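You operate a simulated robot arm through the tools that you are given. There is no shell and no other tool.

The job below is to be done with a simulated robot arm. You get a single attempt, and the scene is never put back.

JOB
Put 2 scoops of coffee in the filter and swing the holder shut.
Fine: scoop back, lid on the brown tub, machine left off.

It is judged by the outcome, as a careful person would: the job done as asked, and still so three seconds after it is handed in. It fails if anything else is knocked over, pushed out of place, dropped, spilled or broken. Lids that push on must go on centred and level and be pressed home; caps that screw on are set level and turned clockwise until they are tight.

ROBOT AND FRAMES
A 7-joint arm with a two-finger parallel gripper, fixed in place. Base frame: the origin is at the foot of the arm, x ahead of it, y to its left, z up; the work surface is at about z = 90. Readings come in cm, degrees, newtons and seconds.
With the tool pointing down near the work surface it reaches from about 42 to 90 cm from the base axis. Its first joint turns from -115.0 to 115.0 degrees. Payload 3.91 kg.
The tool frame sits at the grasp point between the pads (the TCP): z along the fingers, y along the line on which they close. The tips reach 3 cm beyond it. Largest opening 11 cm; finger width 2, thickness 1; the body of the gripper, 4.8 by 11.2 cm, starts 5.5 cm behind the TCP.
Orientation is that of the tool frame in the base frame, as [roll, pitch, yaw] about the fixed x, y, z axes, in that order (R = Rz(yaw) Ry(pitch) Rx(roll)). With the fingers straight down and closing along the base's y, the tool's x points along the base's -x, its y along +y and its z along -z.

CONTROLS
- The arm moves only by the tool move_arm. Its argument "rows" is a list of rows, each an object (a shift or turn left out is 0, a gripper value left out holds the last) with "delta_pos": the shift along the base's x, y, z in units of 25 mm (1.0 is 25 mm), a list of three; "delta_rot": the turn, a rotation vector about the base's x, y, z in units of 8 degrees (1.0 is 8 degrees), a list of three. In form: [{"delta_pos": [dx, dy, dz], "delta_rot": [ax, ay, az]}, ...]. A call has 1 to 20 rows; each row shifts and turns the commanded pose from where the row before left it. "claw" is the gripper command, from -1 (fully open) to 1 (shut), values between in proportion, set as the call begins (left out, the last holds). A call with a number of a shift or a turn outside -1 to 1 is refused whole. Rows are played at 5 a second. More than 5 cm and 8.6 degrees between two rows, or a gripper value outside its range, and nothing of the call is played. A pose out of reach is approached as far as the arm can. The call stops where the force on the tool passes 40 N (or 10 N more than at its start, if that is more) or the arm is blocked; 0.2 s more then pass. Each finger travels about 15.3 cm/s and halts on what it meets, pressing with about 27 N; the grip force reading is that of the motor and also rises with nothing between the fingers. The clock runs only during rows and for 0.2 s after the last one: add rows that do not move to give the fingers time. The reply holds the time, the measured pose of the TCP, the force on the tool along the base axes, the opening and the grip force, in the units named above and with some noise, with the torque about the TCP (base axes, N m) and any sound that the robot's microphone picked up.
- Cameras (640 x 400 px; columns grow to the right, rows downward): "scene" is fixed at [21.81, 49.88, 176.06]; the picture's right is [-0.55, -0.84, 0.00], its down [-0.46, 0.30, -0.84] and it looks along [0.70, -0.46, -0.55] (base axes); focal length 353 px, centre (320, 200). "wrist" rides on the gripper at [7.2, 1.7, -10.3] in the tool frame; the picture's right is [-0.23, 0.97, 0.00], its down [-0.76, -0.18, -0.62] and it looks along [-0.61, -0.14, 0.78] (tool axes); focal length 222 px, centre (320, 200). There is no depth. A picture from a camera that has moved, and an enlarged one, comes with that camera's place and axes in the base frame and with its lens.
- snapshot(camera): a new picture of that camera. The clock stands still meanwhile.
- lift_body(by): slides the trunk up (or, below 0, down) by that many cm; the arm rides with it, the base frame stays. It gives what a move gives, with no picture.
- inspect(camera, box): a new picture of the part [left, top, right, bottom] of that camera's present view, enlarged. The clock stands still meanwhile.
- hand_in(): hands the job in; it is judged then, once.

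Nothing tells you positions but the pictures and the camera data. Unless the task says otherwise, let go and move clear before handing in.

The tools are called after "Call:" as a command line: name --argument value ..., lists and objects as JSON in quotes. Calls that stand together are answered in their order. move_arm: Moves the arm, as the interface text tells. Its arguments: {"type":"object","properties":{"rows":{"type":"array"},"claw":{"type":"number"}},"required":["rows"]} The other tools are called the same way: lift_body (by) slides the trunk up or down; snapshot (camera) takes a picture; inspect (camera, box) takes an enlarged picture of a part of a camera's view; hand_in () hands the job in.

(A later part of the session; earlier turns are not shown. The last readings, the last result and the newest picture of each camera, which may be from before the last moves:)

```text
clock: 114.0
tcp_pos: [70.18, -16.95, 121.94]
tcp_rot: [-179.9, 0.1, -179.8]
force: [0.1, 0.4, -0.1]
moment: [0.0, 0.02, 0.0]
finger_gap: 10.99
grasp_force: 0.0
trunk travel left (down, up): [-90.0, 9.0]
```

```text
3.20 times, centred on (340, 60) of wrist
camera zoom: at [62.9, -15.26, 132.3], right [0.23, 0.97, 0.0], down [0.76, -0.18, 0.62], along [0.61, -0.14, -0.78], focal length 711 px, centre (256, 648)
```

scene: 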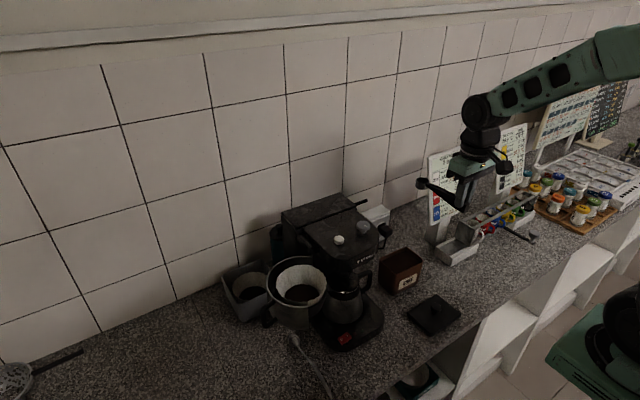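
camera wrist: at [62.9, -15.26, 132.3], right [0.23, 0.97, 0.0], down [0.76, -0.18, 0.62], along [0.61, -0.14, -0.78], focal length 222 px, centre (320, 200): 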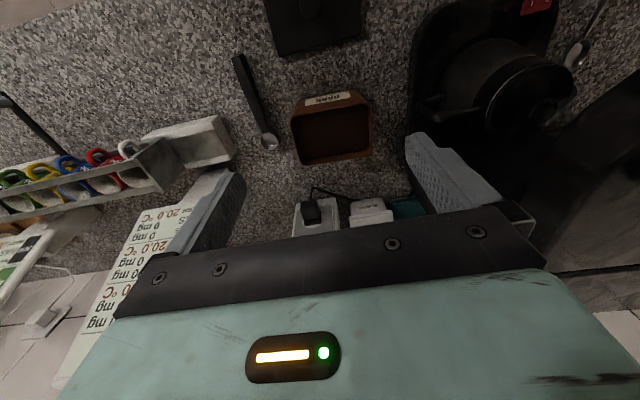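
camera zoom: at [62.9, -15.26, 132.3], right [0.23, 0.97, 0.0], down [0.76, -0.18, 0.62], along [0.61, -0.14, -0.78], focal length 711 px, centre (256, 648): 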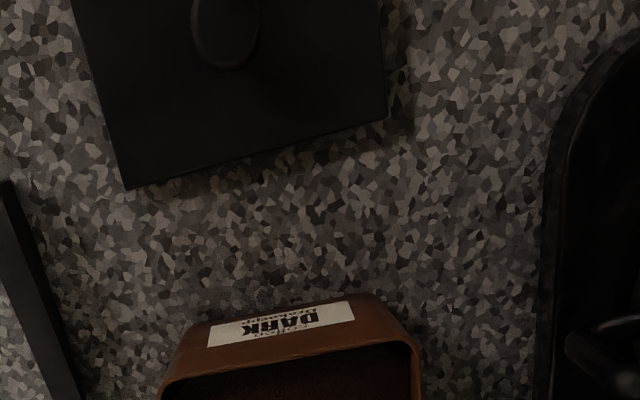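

From this view the tub top is centred near (76.5,-16.2) at z≈100.3 and turned about 3-4° clockwise. The lid is about square to the base, with its knob at (60.9,-16.0). I'll hover over the knob.

Call:
move_arm --rows '[{"delta_pos": [-0.8, 0.05, -0.3]}, {"delta_pos": [-0.8, 0.05, -0.5]}, {"delta_pos": [-0.8, 0.05, -0.8]}, {"delta_pos": [-0.7, 0.05, -1]}, {"delta_pos": [-0.4, 0.05, -1]}, {"delta_pos": [-0.21, 0.05, -1]}, {"delta_pos": [0, 0.05, -1]}, {"delta_pos": [0, 0.03, -0.9]}, {"delta_pos": [0, 0, -0.68]}, {}]' --claw 0.1

Call:
inspect --camera "scene" --box '[380, 230, 480, 350]'

Call:
snapshot --camera "wrist"

```text
clock: 116.2
tcp_pos: [60.97, -16.2, 104.02]
tcp_rot: [-179.9, 0.1, 180.0]
force: [-0.2, -0.9, 0.8]
moment: [0.04, 0.0, -0.01]
finger_gap: 4.94
grasp_force: 0.0
trunk travel left (down, up): [-90.0, 9.0]
```

```text
3.33 times, centred on (430, 290) of scene
camera zoom: at [21.81, 49.88, 176.06], right [-0.55, -0.84, 0.0], down [-0.46, 0.3, -0.84], along [0.7, -0.46, -0.55], focal length 1176 px, centre (-47, -100)
```

zoom: 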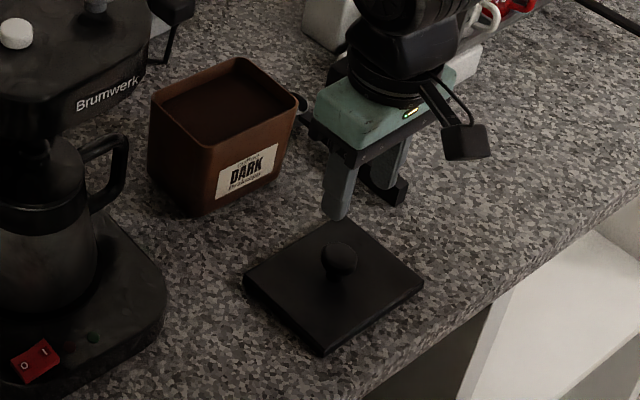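

```text
taken
camera wrist: at [53.61, -14.54, 114.39], right [0.23, 0.97, 0.0], down [0.76, -0.17, 0.62], along [0.61, -0.14, -0.78], focal length 222 px, centre (320, 200)
```

wrist: 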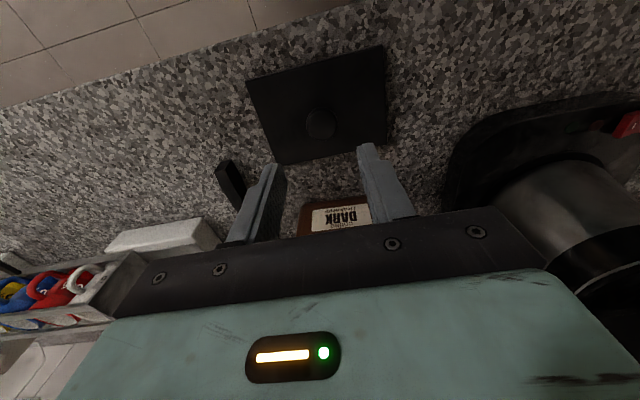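

The knob is centred under the TCP. I'll go down and grip it.

Call:
move_arm --rows '[{"delta_pos": [0, 0, -0.8]}, {"delta_pos": [0, 0, -0.9]}, {"delta_pos": [0, 0, -0.8]}, {"delta_pos": [0, 0, -0.6]}, {"delta_pos": [0, 0, -0.35]}, {"delta_pos": [0, 0, -0.15]}, {}]'

Call:
inspect --camera "scene" --box '[400, 260, 470, 330]'

```text
clock: 117.8
tcp_pos: [60.94, -15.97, 94.97]
tcp_rot: [-180.0, 0.2, -179.8]
force: [0.2, 1.0, -0.2]
moment: [0.03, -0.01, -0.01]
finger_gap: 4.92
grasp_force: 0.0
trunk travel left (down, up): [-90.0, 9.0]
```

```text
5.71 times, centred on (435, 295) of scene
camera zoom: at [21.81, 49.88, 176.06], right [-0.55, -0.84, 0.0], down [-0.46, 0.3, -0.84], along [0.7, -0.46, -0.55], focal length 2016 px, centre (-337, -343)
```

zoom: 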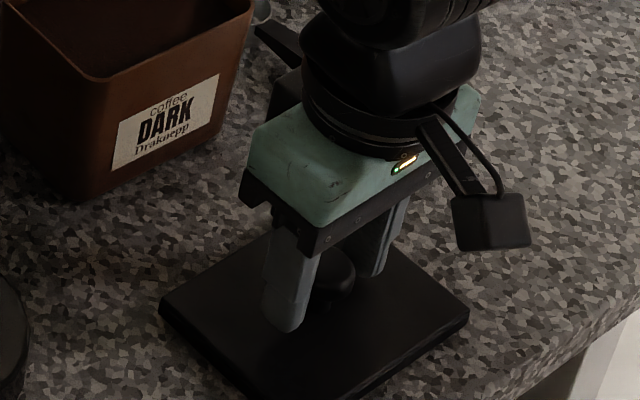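

Call:
move_arm --rows '[{}, {}, {}, {}]' --claw 1

Call:
move_arm --rows '[{"delta_pos": [0, 0, 0.3]}, {"delta_pos": [0, 0, 0.6]}, {"delta_pos": [0, 0, 0.8]}, {"delta_pos": [0, 0, 0.8]}, {"delta_pos": [0, 0, 0.8]}, {"delta_pos": [0, 0, 0.8]}, {"delta_pos": [0, 0, 0.8]}, {"delta_pos": [0, 0, 0.8]}, {}]'

Call:
inspect --camera "scene" --box '[370, 200, 490, 320]'

Call:
snapshot --camera "wrist"

```text
clock: 118.8
tcp_pos: [60.98, -16.03, 95.02]
tcp_rot: [-179.9, 0.1, -179.9]
force: [-0.4, -0.9, -0.1]
moment: [0.03, -0.01, -0.01]
finger_gap: 2.81
grasp_force: 26.7
trunk travel left (down, up): [-90.0, 9.0]
```

```text
clock: 120.8
tcp_pos: [60.75, -15.95, 109.24]
tcp_rot: [-180.0, 0.0, -179.9]
force: [0.2, -0.7, -0.2]
moment: [0.02, -0.04, 0.0]
finger_gap: 2.8
grasp_force: 26.8
trunk travel left (down, up): [-90.0, 9.0]
```

```text
3.33 times, centred on (430, 260) of scene
camera zoom: at [21.81, 49.88, 176.06], right [-0.55, -0.84, 0.0], down [-0.46, 0.3, -0.84], along [0.7, -0.46, -0.55], focal length 1176 px, centre (-47, 0)
```

zoom: 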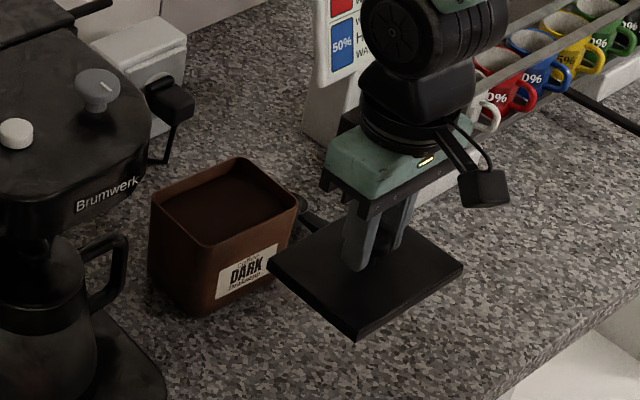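

```text
taken
camera wrist: at [53.51, -14.37, 119.69], right [0.22, 0.97, 0.0], down [0.76, -0.17, 0.62], along [0.61, -0.14, -0.78], focal length 222 px, centre (320, 200)
```

wrist: 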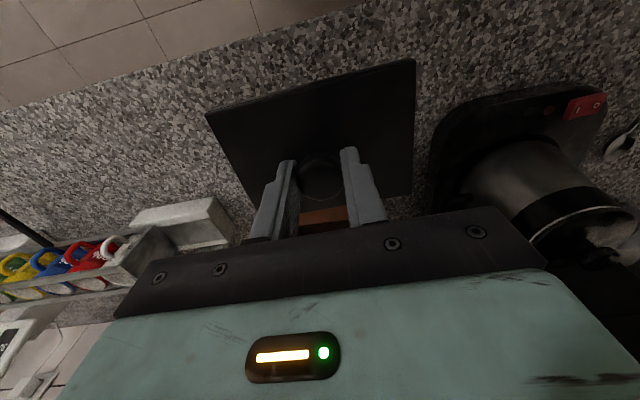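

The lid is held level. I'll move it over the tub, turn it about 3° to match, and check alignment before lowering.

Call:
move_arm --rows '[{"delta_pos": [0.4, 0, 0], "delta_rot": [0, 0, -0.1]}, {"delta_pos": [0.7, 0, 0], "delta_rot": [0, 0, -0.1]}, {"delta_pos": [0.8, 0, 0], "delta_rot": [0, 0, -0.1]}, {"delta_pos": [0.8, 0, 0], "delta_rot": [0, 0, -0.07]}, {"delta_pos": [0.8, -0.03, 0]}, {"delta_pos": [0.8, -0.03, 0]}, {"delta_pos": [0.8, -0.03, 0]}, {"delta_pos": [0.7, -0.02, 0]}, {"delta_pos": [0.5, 0, 0]}, {}, {}]'

Call:
inspect --camera "scene" --box '[365, 210, 455, 300]'

Call:
snapshot --camera "wrist"

```text
clock: 123.2
tcp_pos: [76.87, -16.51, 109.17]
tcp_rot: [-179.9, 0.1, 177.3]
force: [0.4, 0.1, -0.7]
moment: [-0.01, -0.01, -0.01]
finger_gap: 2.81
grasp_force: 27.3
trunk travel left (down, up): [-90.0, 9.0]
```

```text
4.44 times, centred on (410, 255) of scene
camera zoom: at [21.81, 49.88, 176.06], right [-0.55, -0.84, 0.0], down [-0.46, 0.3, -0.84], along [0.7, -0.46, -0.55], focal length 1568 px, centre (-80, -44)
```

zoom: 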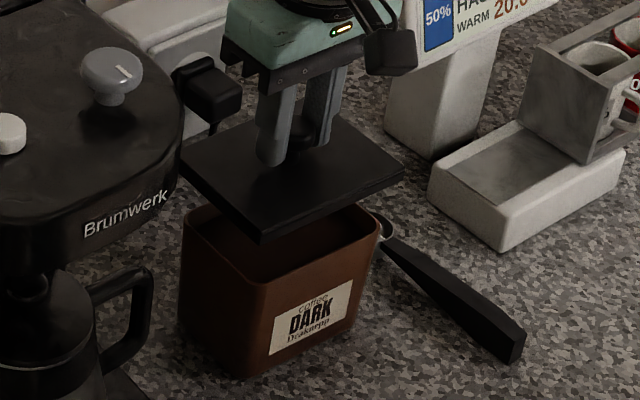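

```text
taken
camera wrist: at [69.68, -14.46, 119.58], right [0.28, 0.96, 0.0], down [0.75, -0.21, 0.62], along [0.6, -0.17, -0.78], focal length 222 px, centre (320, 200)
```

wrist: 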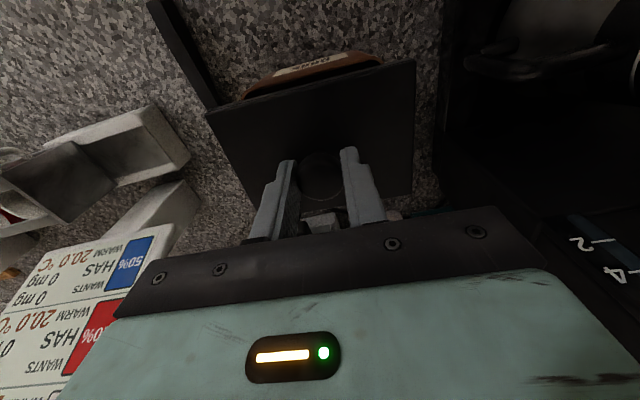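

Call:
inspect --camera "scene" --box '[380, 225, 440, 285]'

Call:
inspect --camera "wrist" --box '[190, 40, 430, 220]'

```text
6.67 times, centred on (410, 255) of scene
camera zoom: at [21.81, 49.88, 176.06], right [-0.55, -0.84, 0.0], down [-0.46, 0.3, -0.84], along [0.7, -0.46, -0.55], focal length 2352 px, centre (-280, -167)
```

zoom: 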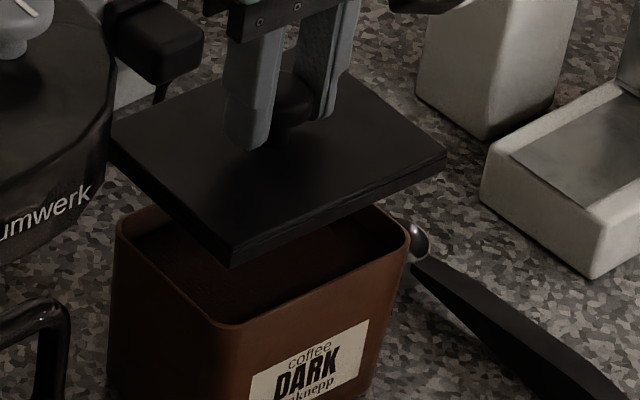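

```text
2.22 times, centred on (310, 130) of wrist
camera zoom: at [69.68, -14.46, 119.58], right [0.28, 0.96, 0.0], down [0.75, -0.21, 0.62], along [0.6, -0.17, -0.78], focal length 494 px, centre (342, 356)
```

zoom: 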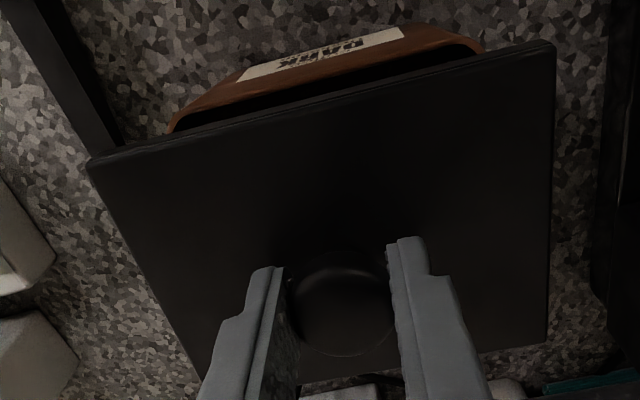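

The lid is about 0.5 cm too far forward of the tub centre by this view. I'll correct that, lower to just above the rim, and check again.

Call:
move_arm --rows '[{"delta_pos": [-0.09, 0.02, -0.2], "delta_rot": [0, 0, -0.06]}, {"delta_pos": [-0.09, 0.02, -0.3]}, {"delta_pos": [0, 0, -0.3]}, {"delta_pos": [0, 0, -0.2]}, {}, {}]'

Call:
inspect --camera "scene" --box '[380, 225, 440, 285]'

Call:
inspect --camera "wrist" --box '[190, 40, 430, 220]'

```text
clock: 124.6
tcp_pos: [76.29, -16.33, 106.65]
tcp_rot: [180.0, 0.1, 176.7]
force: [0.2, -0.6, -0.9]
moment: [0.03, 0.03, -0.01]
finger_gap: 2.81
grasp_force: 27.2
trunk travel left (down, up): [-90.0, 9.0]
```

```text
6.67 times, centred on (410, 255) of scene
camera zoom: at [21.81, 49.88, 176.06], right [-0.55, -0.84, 0.0], down [-0.46, 0.3, -0.84], along [0.7, -0.46, -0.55], focal length 2352 px, centre (-280, -167)
```

zoom: 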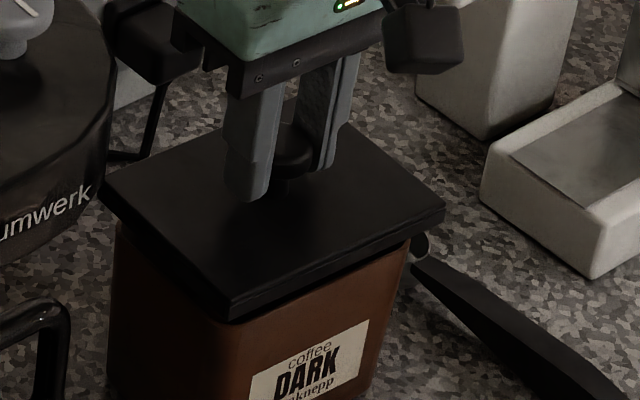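

```text
2.22 times, centred on (310, 130) of wrist
camera zoom: at [69.03, -14.19, 117.09], right [0.28, 0.96, 0.0], down [0.75, -0.22, 0.62], along [0.6, -0.18, -0.78], focal length 494 px, centre (342, 356)
```

zoom: 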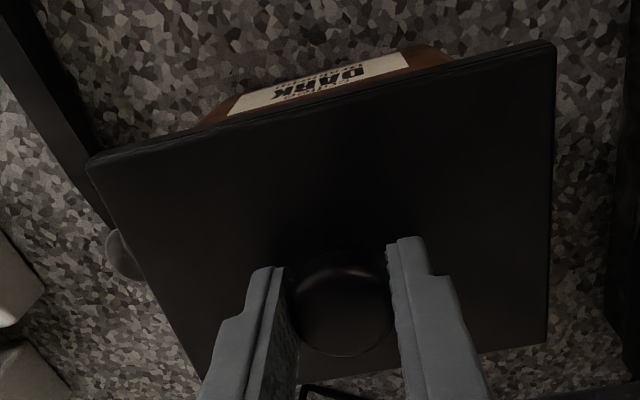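

Alignment looks good from both views. I'll lower slowly until I feel contact.

Call:
move_arm --rows '[{"delta_pos": [0.04, 0, -0.15]}, {"delta_pos": [0, 0, -0.15]}, {"delta_pos": [0, 0, -0.1]}, {}]'

Call:
inspect --camera "scene" --box '[380, 225, 440, 285]'

```text
clock: 125.6
tcp_pos: [76.27, -16.49, 105.77]
tcp_rot: [-180.0, 0.1, 176.7]
force: [-0.6, 0.6, -2.1]
moment: [-0.01, 0.02, 0.01]
finger_gap: 2.8
grasp_force: 27.0
trunk travel left (down, up): [-90.0, 9.0]
```

```text
6.67 times, centred on (410, 255) of scene
camera zoom: at [21.81, 49.88, 176.06], right [-0.55, -0.84, 0.0], down [-0.46, 0.3, -0.84], along [0.7, -0.46, -0.55], focal length 2352 px, centre (-280, -167)
```

zoom: 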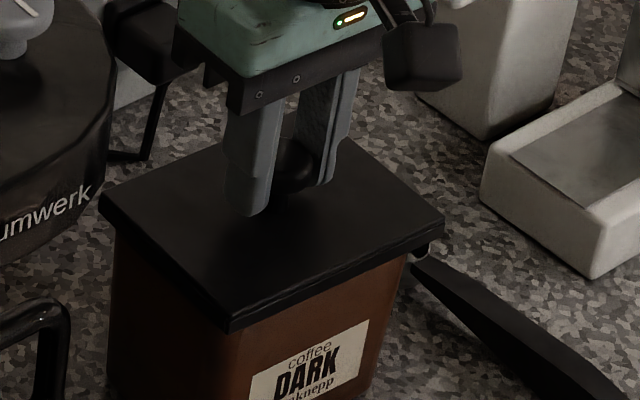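

By the outlines the lid sits about 0.25 cm too far right. I'll correct that and continue lowering.

Call:
move_arm --rows '[{"delta_pos": [0.06, 0.09, 0]}, {}, {"delta_pos": [0, 0, -0.1]}, {"delta_pos": [0, 0, -0.1]}, {}]'

Call:
inspect --camera "scene" --box '[380, 225, 440, 285]'

```text
clock: 126.8
tcp_pos: [76.4, -16.02, 105.15]
tcp_rot: [-179.9, 0.2, 176.7]
force: [0.0, 0.8, -1.3]
moment: [0.01, 0.02, 0.0]
finger_gap: 2.8
grasp_force: 27.0
trunk travel left (down, up): [-90.0, 9.0]
```

```text
6.67 times, centred on (410, 255) of scene
camera zoom: at [21.81, 49.88, 176.06], right [-0.55, -0.84, 0.0], down [-0.46, 0.3, -0.84], along [0.7, -0.46, -0.55], focal length 2352 px, centre (-280, -167)
```

zoom: 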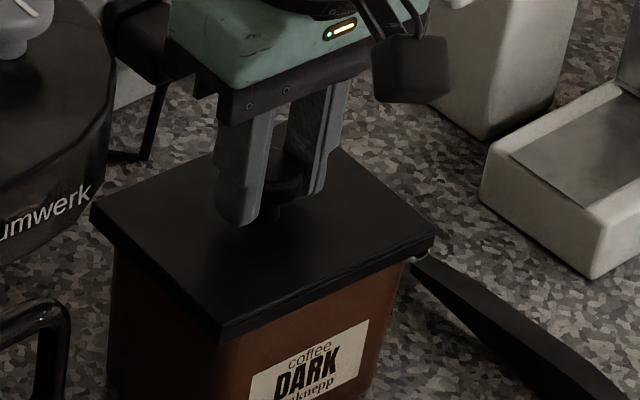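

Call:
move_arm --rows '[{"delta_pos": [0, -0.03, -0.08]}, {"delta_pos": [0, 0, -0.08]}, {"delta_pos": [0, 0, -0.08]}, {}]'

Call:
inspect --camera "scene" --box '[380, 225, 440, 285]'

```text
clock: 127.8
tcp_pos: [76.31, -16.31, 104.46]
tcp_rot: [-179.9, -0.1, 176.6]
force: [0.9, -0.2, -0.5]
moment: [-0.01, 0.05, -0.05]
finger_gap: 2.83
grasp_force: 27.2
trunk travel left (down, up): [-90.0, 9.0]
```

```text
6.67 times, centred on (410, 255) of scene
camera zoom: at [21.81, 49.88, 176.06], right [-0.55, -0.84, 0.0], down [-0.46, 0.3, -0.84], along [0.7, -0.46, -0.55], focal length 2352 px, centre (-280, -167)
```

zoom: 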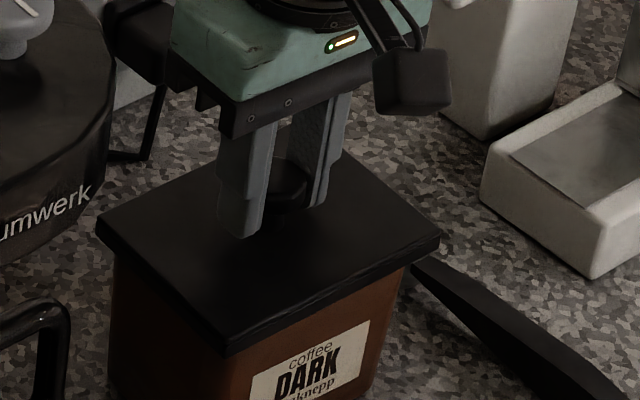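

Call:
move_arm --rows '[{"delta_pos": [0, 0.03, -0.08]}, {"delta_pos": [0, 0, -0.08]}, {"delta_pos": [0, 0, -0.08]}, {"delta_pos": [0, 0, -0.08]}, {}]'

Call:
inspect --camera "scene" --box '[380, 225, 440, 285]'

Call:
inspect --camera "wrist" --box '[190, 40, 430, 220]'

```text
clock: 129.0
tcp_pos: [76.57, -16.21, 104.01]
tcp_rot: [-179.9, 0.2, 176.7]
force: [3.6, -10.1, 19.0]
moment: [-0.11, 0.22, 0.08]
finger_gap: 2.85
grasp_force: 27.1
trunk travel left (down, up): [-90.0, 9.0]
heard: snap
```

```text
6.67 times, centred on (410, 255) of scene
camera zoom: at [21.81, 49.88, 176.06], right [-0.55, -0.84, 0.0], down [-0.46, 0.3, -0.84], along [0.7, -0.46, -0.55], focal length 2352 px, centre (-280, -167)
```

zoom: 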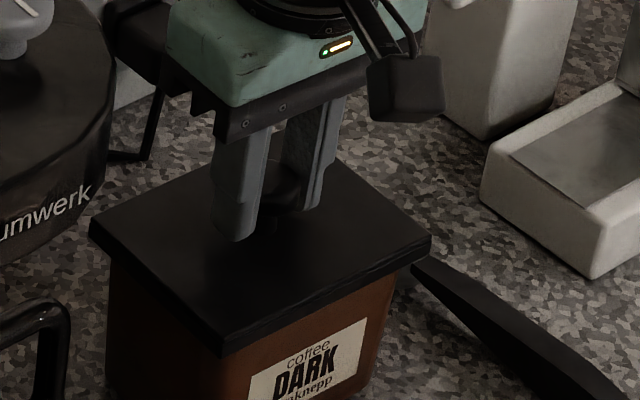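

```text
2.22 times, centred on (310, 130) of wrist
camera zoom: at [69.32, -14.15, 114.4], right [0.28, 0.96, 0.0], down [0.75, -0.22, 0.63], along [0.6, -0.18, -0.78], focal length 494 px, centre (342, 356)
```

zoom: 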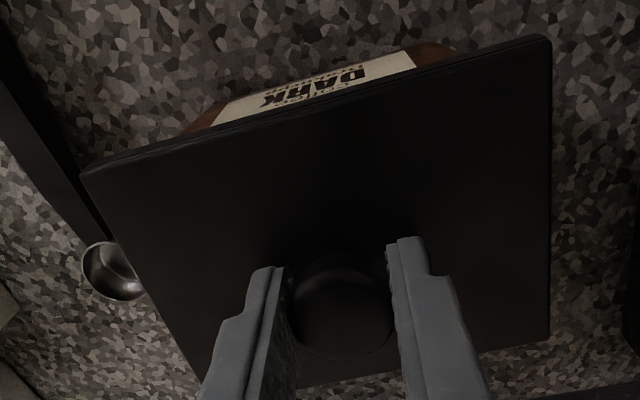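

A snap, so the lid has seated. I'll press lightly once more, then release and rise.

Call:
move_arm --rows '[{"delta_pos": [0, -0.03, -0.06]}, {}]'

Call:
move_arm --rows '[{}, {}, {}]' --claw 0.1

Call:
move_arm --rows '[{"delta_pos": [0, 0, 0.4]}, {"delta_pos": [0, 0, 0.8]}, {"delta_pos": [-0.2, 0, 1]}, {"delta_pos": [-0.4, 0, 1]}, {"delta_pos": [-0.5, 0, 1]}, {"delta_pos": [-0.5, 0, 1], "delta_rot": [0, 0, 0.4]}, {"delta_pos": [-0.5, 0, 1]}, {}]'

Call:
inspect --camera "scene" --box '[370, 220, 480, 330]'

Call:
snapshot --camera "wrist"

```text
clock: 129.6
tcp_pos: [76.56, -16.25, 103.93]
tcp_rot: [-179.9, 0.3, 176.6]
force: [8.5, -13.0, 27.5]
moment: [-0.15, -0.14, -0.05]
finger_gap: 2.81
grasp_force: 27.0
trunk travel left (down, up): [-90.0, 9.0]
```

```text
clock: 130.4
tcp_pos: [76.53, -16.12, 103.67]
tcp_rot: [-179.9, -0.1, 176.7]
force: [-0.5, 0.6, 0.2]
moment: [-0.01, 0.04, 0.0]
finger_gap: 4.94
grasp_force: 0.1
trunk travel left (down, up): [-90.0, 9.0]
```

```text
clock: 132.2
tcp_pos: [71.23, -16.09, 119.27]
tcp_rot: [-179.9, 0.1, 179.9]
force: [-0.5, 0.5, 0.0]
moment: [0.03, -0.02, 0.01]
finger_gap: 4.95
grasp_force: 0.0
trunk travel left (down, up): [-90.0, 9.0]
```

```text
3.64 times, centred on (425, 275) of scene
camera zoom: at [21.81, 49.88, 176.06], right [-0.55, -0.84, 0.0], down [-0.46, 0.3, -0.84], along [0.7, -0.46, -0.55], focal length 1283 px, centre (-62, -73)
```

zoom: 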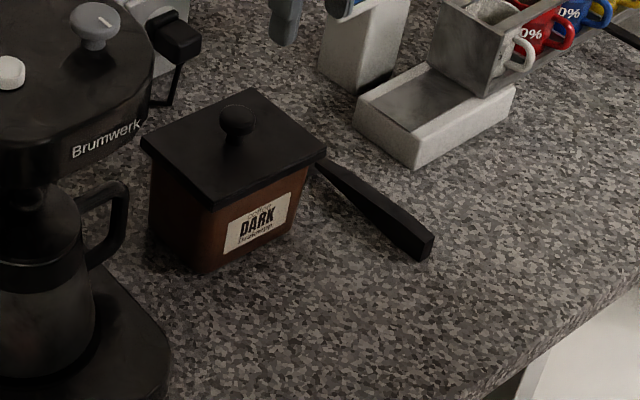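

```text
taken
camera wrist: at [63.9, -14.45, 129.67], right [0.23, 0.97, 0.0], down [0.76, -0.18, 0.62], along [0.61, -0.14, -0.78], focal length 222 px, centre (320, 200)
```

wrist: 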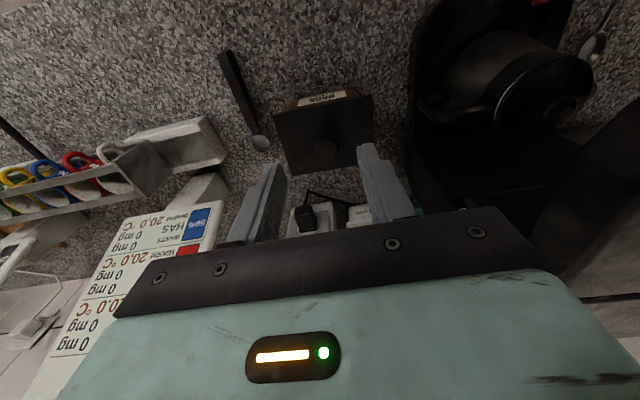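

The lid is on, level and centred. Next comes the holder, so I'll go and study its handle and hinge up close.

Call:
move_arm --rows '[{"delta_pos": [-0.8, 0.2, 0.8]}, {"delta_pos": [-1, 0.5, 1]}, {"delta_pos": [-1, 0.5, 1]}, {"delta_pos": [-1, 0.5, 1]}, {"delta_pos": [-1, 0.5, 1]}, {"delta_pos": [-1, 0.8, 1]}, {"delta_pos": [-0.1, 1, 0.2]}, {"delta_pos": [-0.1, 1, 0]}, {"delta_pos": [-0.1, 1, 0]}, {"delta_pos": [-0.1, 1, 0]}, {"delta_pos": [-0.1, 1, 0]}, {"delta_pos": [-0.1, 1, 0]}, {"delta_pos": [-0.1, 1, 0]}, {"delta_pos": [-0.1, 1, 0]}, {"delta_pos": [-0.1, 1, 0]}, {"delta_pos": [-0.1, 1, 0]}, {"delta_pos": [-0.1, 1, 0]}, {"delta_pos": [-0.1, 1, 0]}, {"delta_pos": [0, 1, 0]}, {}]'

Call:
snapshot --camera "wrist"

Call:
inspect --camera "wrist" --box '[240, 60, 420, 220]'

Call:
inspect --camera "scene" --box '[230, 210, 360, 340]'

```text
clock: 136.4
tcp_pos: [53.69, 23.81, 134.24]
tcp_rot: [-179.9, 0.0, -180.0]
force: [0.0, -0.2, -0.1]
moment: [0.03, 0.04, 0.01]
finger_gap: 4.96
grasp_force: 0.1
trunk travel left (down, up): [-90.0, 9.0]
```

```text
taken
camera wrist: at [46.37, 25.48, 144.59], right [0.23, 0.97, 0.0], down [0.76, -0.18, 0.62], along [0.61, -0.14, -0.78], focal length 222 px, centre (320, 200)
```

wrist: 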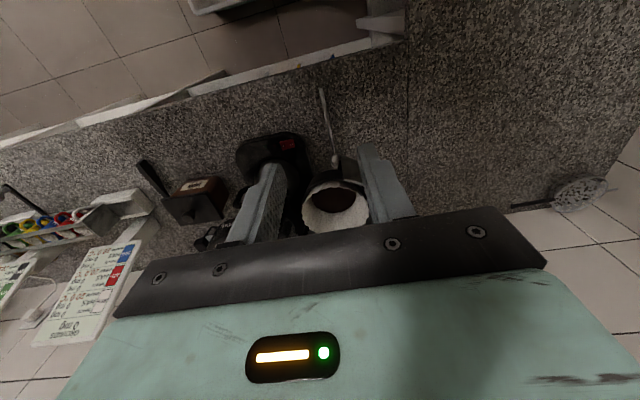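

```text
2.50 times, centred on (330, 140) of wrist
camera zoom: at [46.37, 25.48, 144.59], right [0.23, 0.97, 0.0], down [0.76, -0.18, 0.62], along [0.61, -0.14, -0.78], focal length 555 px, centre (295, 350)
```

zoom: 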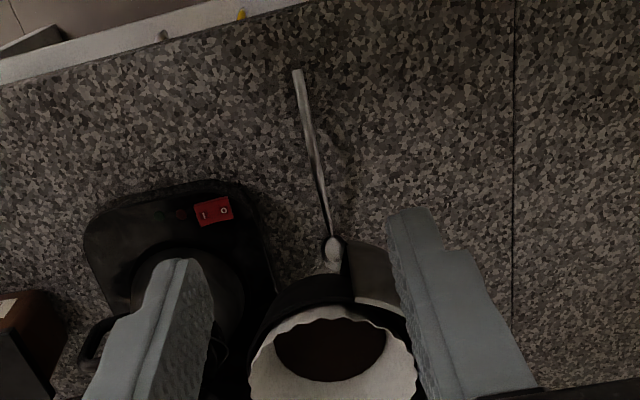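

```text
3.08 times, centred on (295, 275) of scene
camera zoom: at [21.81, 49.88, 176.06], right [-0.55, -0.84, 0.0], down [-0.46, 0.3, -0.84], along [0.7, -0.46, -0.55], focal length 1086 px, centre (397, -31)
```

zoom: 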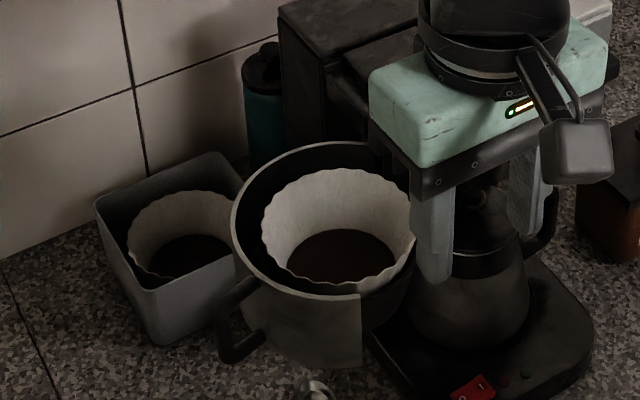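

From two views I place the holder handle as a vertical loop around (69.5, 33), z≈111-117. The ring centre is near (72, 23.3) and the hinge near (82, 15). I'll confirm with a closer look.

Call:
move_arm --rows '[{"delta_pos": [0.3, 1, 0]}, {"delta_pos": [0.6, 1, -0.3]}, {"delta_pos": [0.8, 1, -0.4]}, {"delta_pos": [0.8, 0.7, -0.4]}, {"delta_pos": [0.8, 0, -0.4]}, {}]' --claw -1

Call:
snapshot --camera "wrist"

Call:
inspect --camera "wrist" --box '[220, 90, 400, 230]'

Call:
inspect --camera "scene" --box '[230, 230, 330, 340]'

```text
clock: 137.8
tcp_pos: [62.06, 33.14, 130.52]
tcp_rot: [-180.0, 0.1, 179.9]
force: [0.5, 0.3, 0.2]
moment: [-0.02, 0.01, 0.0]
finger_gap: 11.03
grasp_force: 0.1
trunk travel left (down, up): [-90.0, 9.0]
```

```text
taken
camera wrist: at [54.75, 34.71, 140.88], right [0.23, 0.97, 0.0], down [0.76, -0.18, 0.62], along [0.61, -0.14, -0.78], focal length 222 px, centre (320, 200)
```

wrist: 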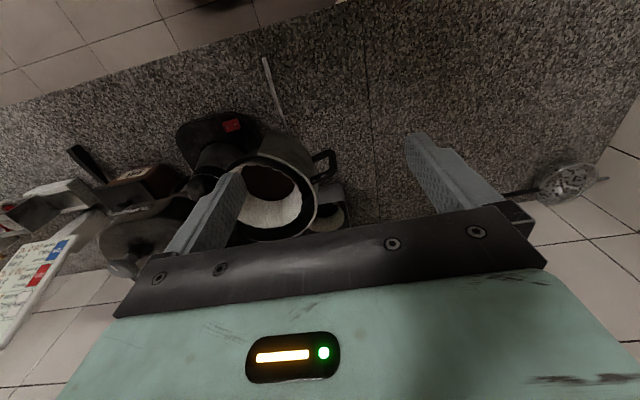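

```text
2.86 times, centred on (310, 160) of wrist
camera zoom: at [54.75, 34.71, 140.88], right [0.23, 0.97, 0.0], down [0.76, -0.18, 0.62], along [0.61, -0.14, -0.78], focal length 635 px, centre (349, 314)
```

zoom: 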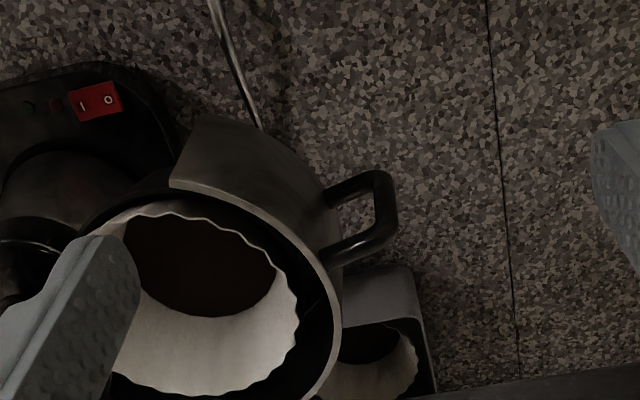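

```text
3.64 times, centred on (280, 285) of scene
camera zoom: at [21.81, 49.88, 176.06], right [-0.55, -0.84, 0.0], down [-0.46, 0.3, -0.84], along [0.7, -0.46, -0.55], focal length 1283 px, centre (466, -109)
```

zoom: 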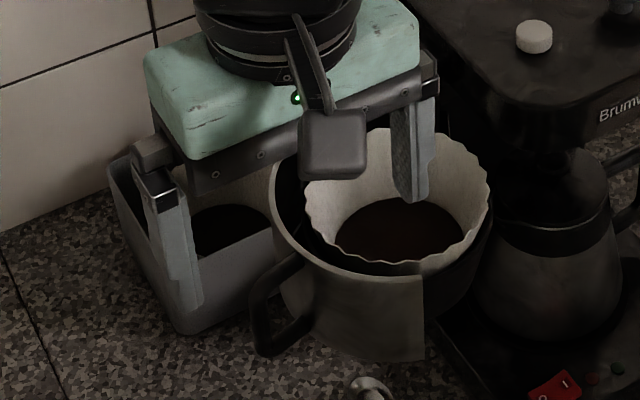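

I have a clear view of the handle now. It's a vertical loop with its outer bar near (69.3,33.1), z 111-117, standing radially off the ring. I'll turn the gripper so the fingers straddle it and stay above it for now.

Call:
move_arm --rows '[{"delta_pos": [0.3, -0.05, 0], "delta_rot": [0, 0, -0.9]}, {"delta_pos": [0.3, -0.05, 0], "delta_rot": [0, 0, -0.95]}, {"delta_pos": [0.3, -0.05, 0], "delta_rot": [0, 0, -0.95]}, {"delta_pos": [0.3, -0.05, 0], "delta_rot": [0, 0, -0.95]}, {"delta_pos": [0.3, -0.05, 0], "delta_rot": [0, 0, -0.95]}, {"delta_pos": [0.3, -0.05, 0], "delta_rot": [0, 0, -0.95]}, {"delta_pos": [0.3, -0.05, 0], "delta_rot": [0, 0, -0.95]}, {"delta_pos": [0.3, -0.05, 0], "delta_rot": [0, 0, -0.95]}, {"delta_pos": [0.3, -0.02, 0], "delta_rot": [0, 0, -0.95]}, {"delta_pos": [0.26, 0, 0], "delta_rot": [0, 0, -0.75]}, {}]' --claw 0.1

Call:
snapshot --camera "wrist"

Call:
inspect --camera "scene" --box '[230, 200, 350, 340]'

```text
clock: 140.2
tcp_pos: [69.36, 32.09, 130.41]
tcp_rot: [-179.9, 0.2, 105.7]
force: [-0.4, -0.5, 0.4]
moment: [-0.03, -0.01, -0.04]
finger_gap: 4.95
grasp_force: 0.1
trunk travel left (down, up): [-90.0, 9.0]
```

```text
taken
camera wrist: at [68.92, 39.5, 140.78], right [1.0, 0.05, 0.0], down [0.04, -0.78, 0.62], along [0.03, -0.62, -0.78], focal length 222 px, centre (320, 200)
```

wrist: 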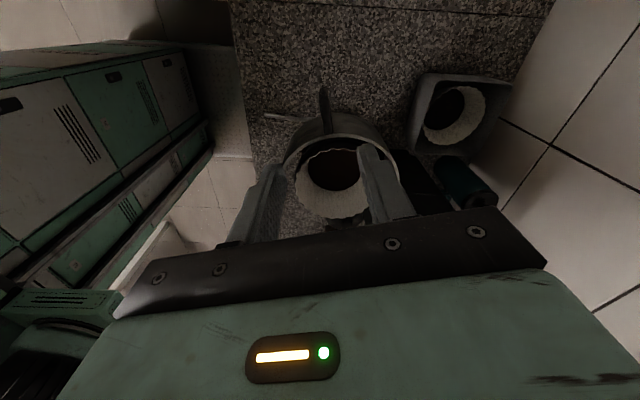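

```text
2.86 times, centred on (290, 270) of scene
camera zoom: at [21.81, 49.88, 176.06], right [-0.55, -0.84, 0.0], down [-0.46, 0.3, -0.84], along [0.7, -0.46, -0.55], focal length 1008 px, centre (406, 0)
```

zoom: 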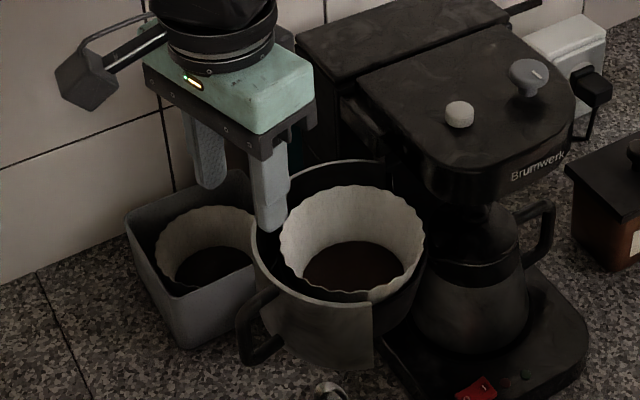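

The handle plate lines up between the fingers. I'll descend to straddle it.

Call:
move_arm --rows '[{"delta_pos": [0.05, 0, -0.6]}, {"delta_pos": [0.05, 0, -0.8]}, {"delta_pos": [0, 0, -0.8]}, {"delta_pos": [0, 0, -0.8]}, {"delta_pos": [0, 0, -0.7]}, {"delta_pos": [0, 0, -0.6]}, {"delta_pos": [0, 0, -0.5]}, {"delta_pos": [0, 0, -0.4]}, {"delta_pos": [0, 0, -0.3]}, {}]'

Call:
snapshot --camera "wrist"

Call:
inspect --camera "scene" --box '[230, 200, 350, 340]'

```text
clock: 142.4
tcp_pos: [69.54, 32.06, 116.89]
tcp_rot: [-179.9, 0.0, 105.9]
force: [-0.4, -0.6, -1.0]
moment: [0.01, -0.02, 0.04]
finger_gap: 4.97
grasp_force: 0.0
trunk travel left (down, up): [-90.0, 9.0]
```

```text
taken
camera wrist: at [69.19, 39.4, 127.11], right [1.0, 0.05, 0.0], down [0.04, -0.78, 0.62], along [0.03, -0.62, -0.78], focal length 222 px, centre (320, 200)
```

wrist: 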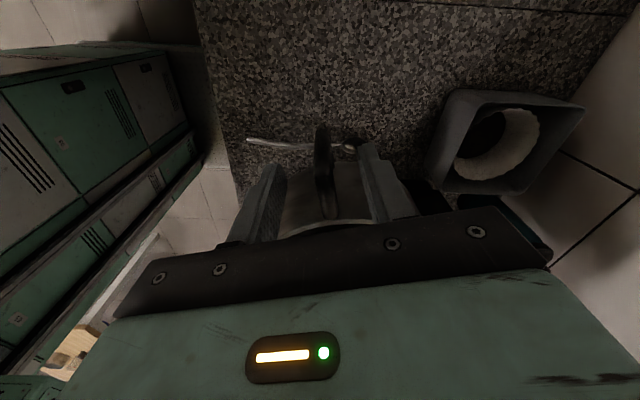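

```text
2.86 times, centred on (290, 270) of scene
camera zoom: at [21.81, 49.88, 176.06], right [-0.55, -0.84, 0.0], down [-0.46, 0.3, -0.84], along [0.7, -0.46, -0.55], focal length 1008 px, centre (406, 0)
```

zoom: 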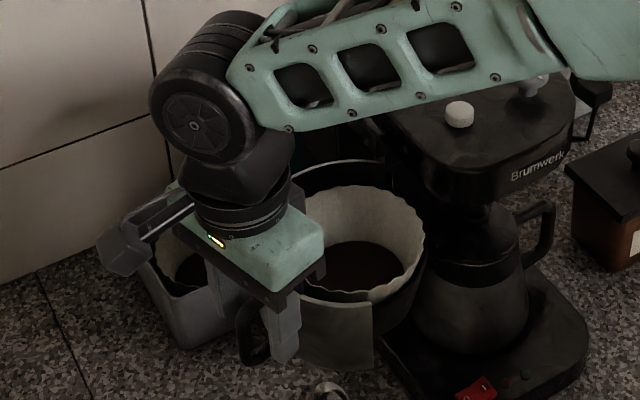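

The fingers straddle the handle with nothing touched. I'll narrow the gap a little and swing the holder through the first 16° of arc.

Call:
move_arm --rows '[{}, {}, {"delta_pos": [-0.226, -0.184, 0], "delta_rot": [0, 0, 0.25]}, {"delta_pos": [-0.226, -0.184, 0], "delta_rot": [0, 0, 0.25]}, {"delta_pos": [-0.212, -0.198, 0], "delta_rot": [0, 0, 0.25]}, {"delta_pos": [-0.212, -0.198, 0], "delta_rot": [0, 0, 0.25]}, {"delta_pos": [-0.198, -0.212, 0], "delta_rot": [0, 0, 0.25]}, {"delta_pos": [-0.198, -0.212, 0], "delta_rot": [0, 0, 0.25]}, {"delta_pos": [-0.182, -0.224, 0], "delta_rot": [0, 0, 0.25]}, {"delta_pos": [-0.182, -0.224, 0], "delta_rot": [0, 0, 0.25]}, {}]' --claw 0.45

Call:
snapshot --camera "wrist"

Call:
inspect --camera "scene" --box '[230, 200, 370, 340]'

```text
clock: 144.8
tcp_pos: [65.37, 27.88, 116.78]
tcp_rot: [-179.9, 0.2, 121.8]
force: [1.0, -0.3, 0.7]
moment: [-0.03, 0.01, 0.03]
finger_gap: 3.01
grasp_force: 0.1
trunk travel left (down, up): [-90.0, 9.0]
```

```text
taken
camera wrist: at [62.88, 34.88, 127.06], right [0.95, 0.32, 0.0], down [0.25, -0.74, 0.62], along [0.2, -0.59, -0.78], focal length 222 px, centre (320, 200)
```

wrist: 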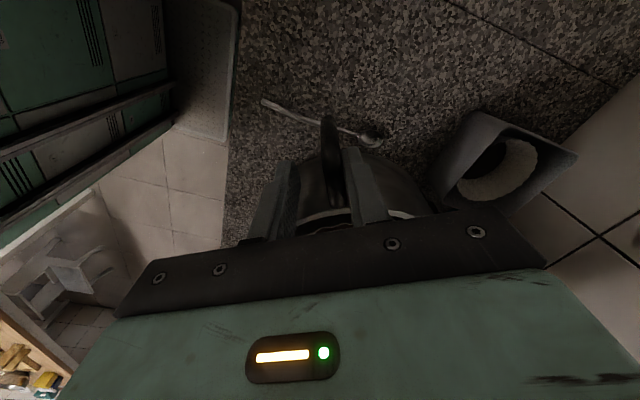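

```text
2.86 times, centred on (300, 270) of scene
camera zoom: at [21.81, 49.88, 176.06], right [-0.55, -0.84, 0.0], down [-0.46, 0.3, -0.84], along [0.7, -0.46, -0.55], focal length 1008 px, centre (377, 0)
```

zoom: 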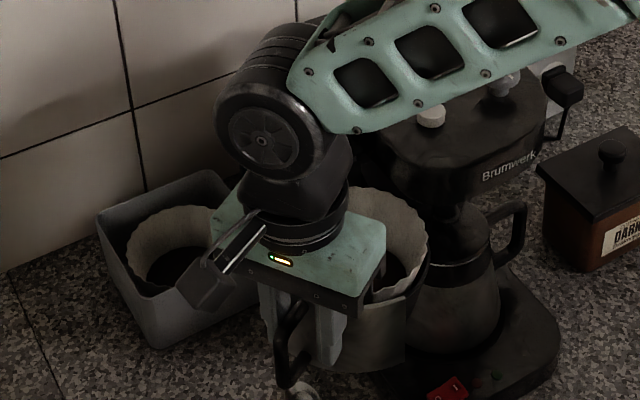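

The holder swings freely and the handle stays caged between the fingers. I'll continue along the arc.

Call:
move_arm --rows '[{"delta_pos": [-0.18, -0.216, 0], "delta_rot": [0, 0, 0.25]}, {"delta_pos": [-0.18, -0.216, 0], "delta_rot": [0, 0, 0.25]}, {"delta_pos": [-0.162, -0.23, 0], "delta_rot": [0, 0, 0.25]}, {"delta_pos": [-0.162, -0.23, 0], "delta_rot": [0, 0, 0.25]}, {"delta_pos": [-0.148, -0.24, 0], "delta_rot": [0, 0, 0.25]}, {"delta_pos": [-0.148, -0.24, 0], "delta_rot": [0, 0, 0.25]}, {"delta_pos": [-0.13, -0.25, 0], "delta_rot": [0, 0, 0.25]}, {"delta_pos": [-0.13, -0.25, 0], "delta_rot": [0, 0, 0.25]}, {"delta_pos": [-0.112, -0.26, 0], "delta_rot": [0, 0, 0.25]}, {"delta_pos": [-0.112, -0.26, 0], "delta_rot": [0, 0, 0.25]}, {}]'

Call:
snapshot --camera "wrist"

Call:
inspect --camera "scene" --box '[240, 190, 390, 340]'

```text
clock: 147.2
tcp_pos: [61.77, 22.13, 116.86]
tcp_rot: [-179.9, 0.1, 141.9]
force: [-0.3, 0.0, 0.0]
moment: [0.01, 0.0, 0.01]
finger_gap: 3.05
grasp_force: 0.0
trunk travel left (down, up): [-90.0, 9.0]
```

```text
taken
camera wrist: at [57.13, 27.81, 127.21], right [0.78, 0.63, 0.0], down [0.49, -0.61, 0.62], along [0.39, -0.49, -0.78], focal length 222 px, centre (320, 200)
```

wrist: 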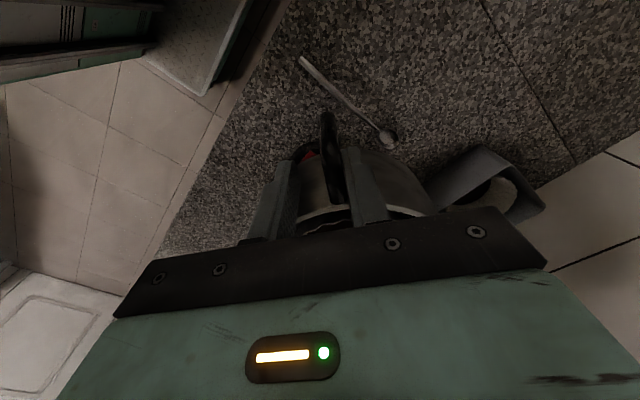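

```text
2.67 times, centred on (315, 265) of scene
camera zoom: at [21.81, 49.88, 176.06], right [-0.55, -0.84, 0.0], down [-0.46, 0.3, -0.84], along [0.7, -0.46, -0.55], focal length 941 px, centre (333, 27)
```

zoom: 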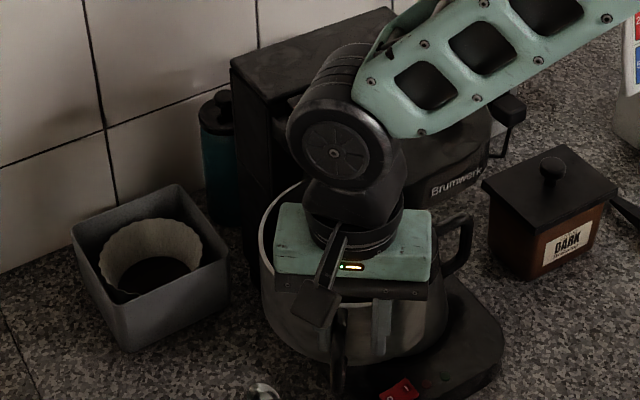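

Call:
move_arm --rows '[{"delta_pos": [-0.126, -0.238, 0], "delta_rot": [0, 0, 0.25]}, {"delta_pos": [-0.126, -0.238, 0], "delta_rot": [0, 0, 0.25]}, {"delta_pos": [-0.12, -0.246, 0], "delta_rot": [0, 0, 0.25]}, {"delta_pos": [-0.12, -0.246, 0], "delta_rot": [0, 0, 0.25]}, {"delta_pos": [-0.086, -0.26, 0], "delta_rot": [0, 0, 0.25]}, {"delta_pos": [-0.086, -0.26, 0], "delta_rot": [0, 0, 0.25]}, {"delta_pos": [-0.066, -0.268, 0], "delta_rot": [0, 0, 0.25]}, {"delta_pos": [-0.066, -0.268, 0], "delta_rot": [0, 0, 0.25]}, {"delta_pos": [-0.028, -0.272, 0], "delta_rot": [0, 0, 0.25]}, {"delta_pos": [-0.028, -0.272, 0], "delta_rot": [0, 0, 0.25]}, {}]'

Call:
snapshot --camera "wrist"

Call:
inspect --camera "scene" --box '[250, 190, 400, 360]'

```text
clock: 149.6
tcp_pos: [59.82, 15.51, 116.72]
tcp_rot: [-179.9, 0.2, 161.9]
force: [0.0, -1.2, 0.1]
moment: [0.03, -0.05, -0.03]
finger_gap: 3.02
grasp_force: 0.1
trunk travel left (down, up): [-90.0, 9.0]
```

```text
taken
camera wrist: at [53.26, 19.31, 127.15], right [0.52, 0.86, 0.0], down [0.67, -0.4, 0.62], along [0.53, -0.32, -0.78], focal length 222 px, centre (320, 200)
```

wrist: 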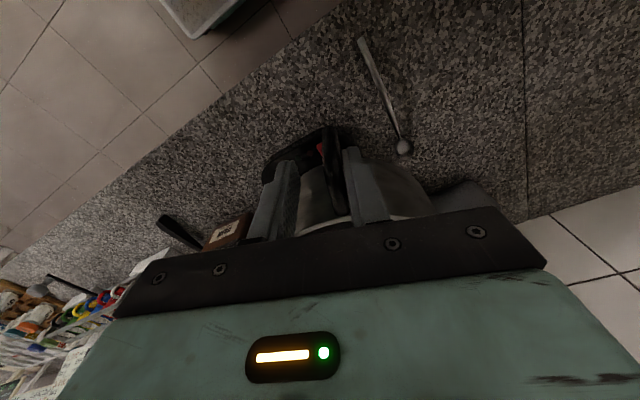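

```text
2.35 times, centred on (325, 275) of scene
camera zoom: at [21.81, 49.88, 176.06], right [-0.55, -0.84, 0.0], down [-0.46, 0.3, -0.84], along [0.7, -0.46, -0.55], focal length 830 px, centre (308, 24)
```

zoom: 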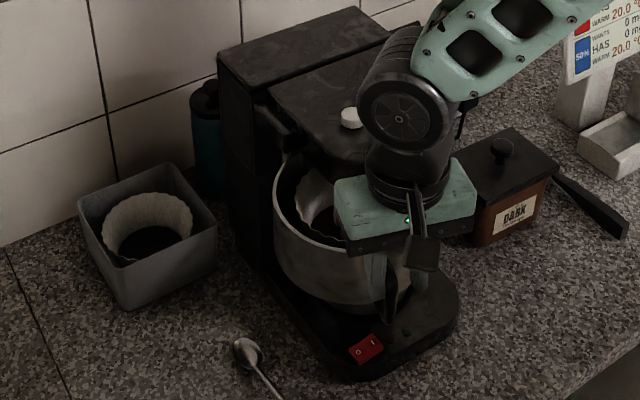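

Call:
move_arm --rows '[{"delta_pos": [0.016, -0.27, 0], "delta_rot": [0, 0, 0.25]}, {"delta_pos": [0.016, -0.27, 0], "delta_rot": [0, 0, 0.25]}, {"delta_pos": [0.014, -0.27, 0], "delta_rot": [0, 0, 0.25]}, {"delta_pos": [0.014, -0.27, 0], "delta_rot": [0, 0, 0.25]}, {"delta_pos": [0.03, -0.27, 0], "delta_rot": [0, 0, 0.25]}, {"delta_pos": [0.03, -0.27, 0], "delta_rot": [0, 0, 0.25]}, {}]'

Call:
snapshot --camera "wrist"

Call:
inspect --camera "scene" --box '[250, 190, 400, 360]'

```text
clock: 151.2
tcp_pos: [59.97, 11.39, 116.67]
tcp_rot: [-179.8, 0.1, 174.0]
force: [0.8, -1.3, 0.0]
moment: [-0.02, 0.0, 0.05]
finger_gap: 3.02
grasp_force: 0.1
trunk travel left (down, up): [-90.0, 9.0]
```

```text
taken
camera wrist: at [52.94, 13.79, 127.07], right [0.33, 0.94, 0.0], down [0.74, -0.26, 0.62], along [0.59, -0.21, -0.78], focal length 222 px, centre (320, 200)
```

wrist: 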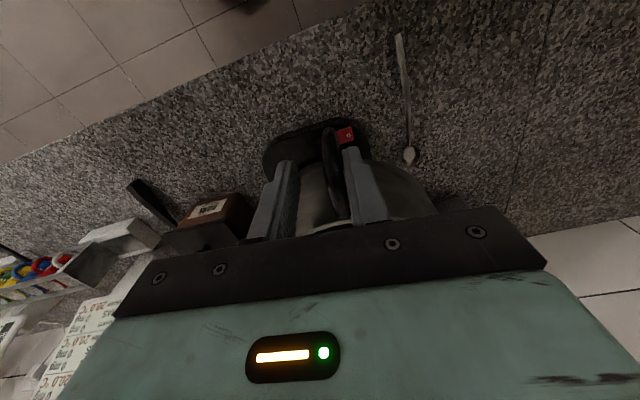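

```text
2.35 times, centred on (325, 275) of scene
camera zoom: at [21.81, 49.88, 176.06], right [-0.55, -0.84, 0.0], down [-0.46, 0.3, -0.84], along [0.7, -0.46, -0.55], focal length 830 px, centre (308, 24)
```

zoom: 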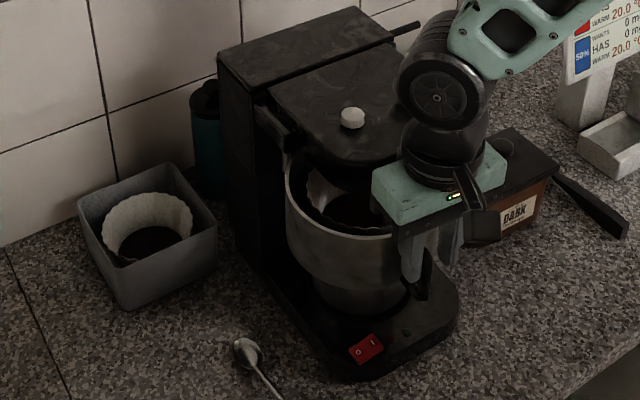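

Call:
move_arm --rows '[{"delta_pos": [0.04, -0.26, 0], "delta_rot": [0, 0, 0.25]}, {"delta_pos": [0.05, -0.26, 0], "delta_rot": [0, 0, 0.25]}, {"delta_pos": [0.06, -0.26, 0], "delta_rot": [0, 0, 0.25]}, {"delta_pos": [0.068, -0.26, 0], "delta_rot": [0, 0, 0.25]}, {}]'

Call:
inspect --camera "scene" --box '[250, 190, 400, 360]'

Call:
snapshot --camera "wrist"

```text
clock: 152.4
tcp_pos: [60.61, 8.73, 116.74]
tcp_rot: [-179.9, 0.1, -178.1]
force: [-0.3, 0.0, 0.3]
moment: [0.03, 0.0, 0.0]
finger_gap: 3.03
grasp_force: 0.0
trunk travel left (down, up): [-90.0, 9.0]
```

```text
2.35 times, centred on (325, 275) of scene
camera zoom: at [21.81, 49.88, 176.06], right [-0.55, -0.84, 0.0], down [-0.46, 0.3, -0.84], along [0.7, -0.46, -0.55], focal length 830 px, centre (308, 24)
```

zoom: 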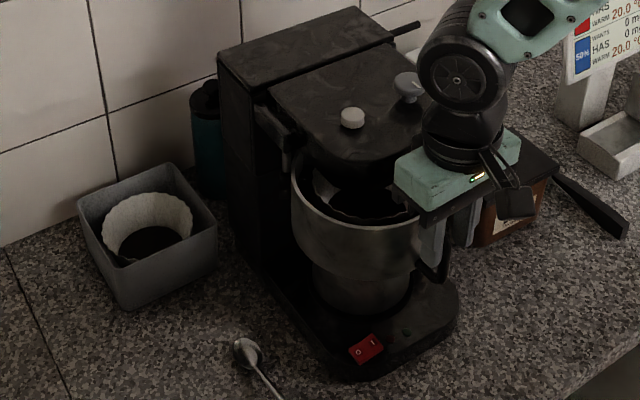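

```text
taken
camera wrist: at [53.22, 10.15, 127.2], right [0.19, 0.98, 0.0], down [0.77, -0.15, 0.62], along [0.61, -0.12, -0.78], focal length 222 px, centre (320, 200)
```

wrist: 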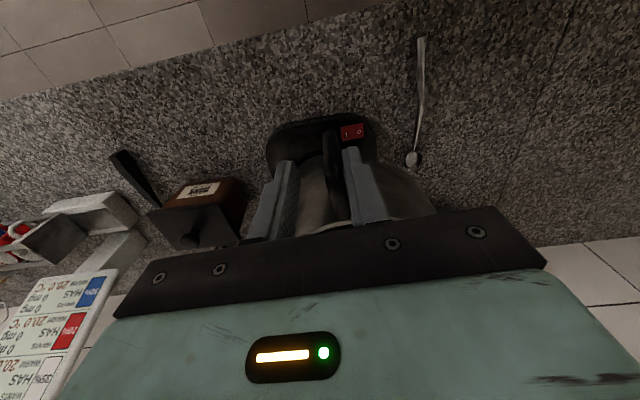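

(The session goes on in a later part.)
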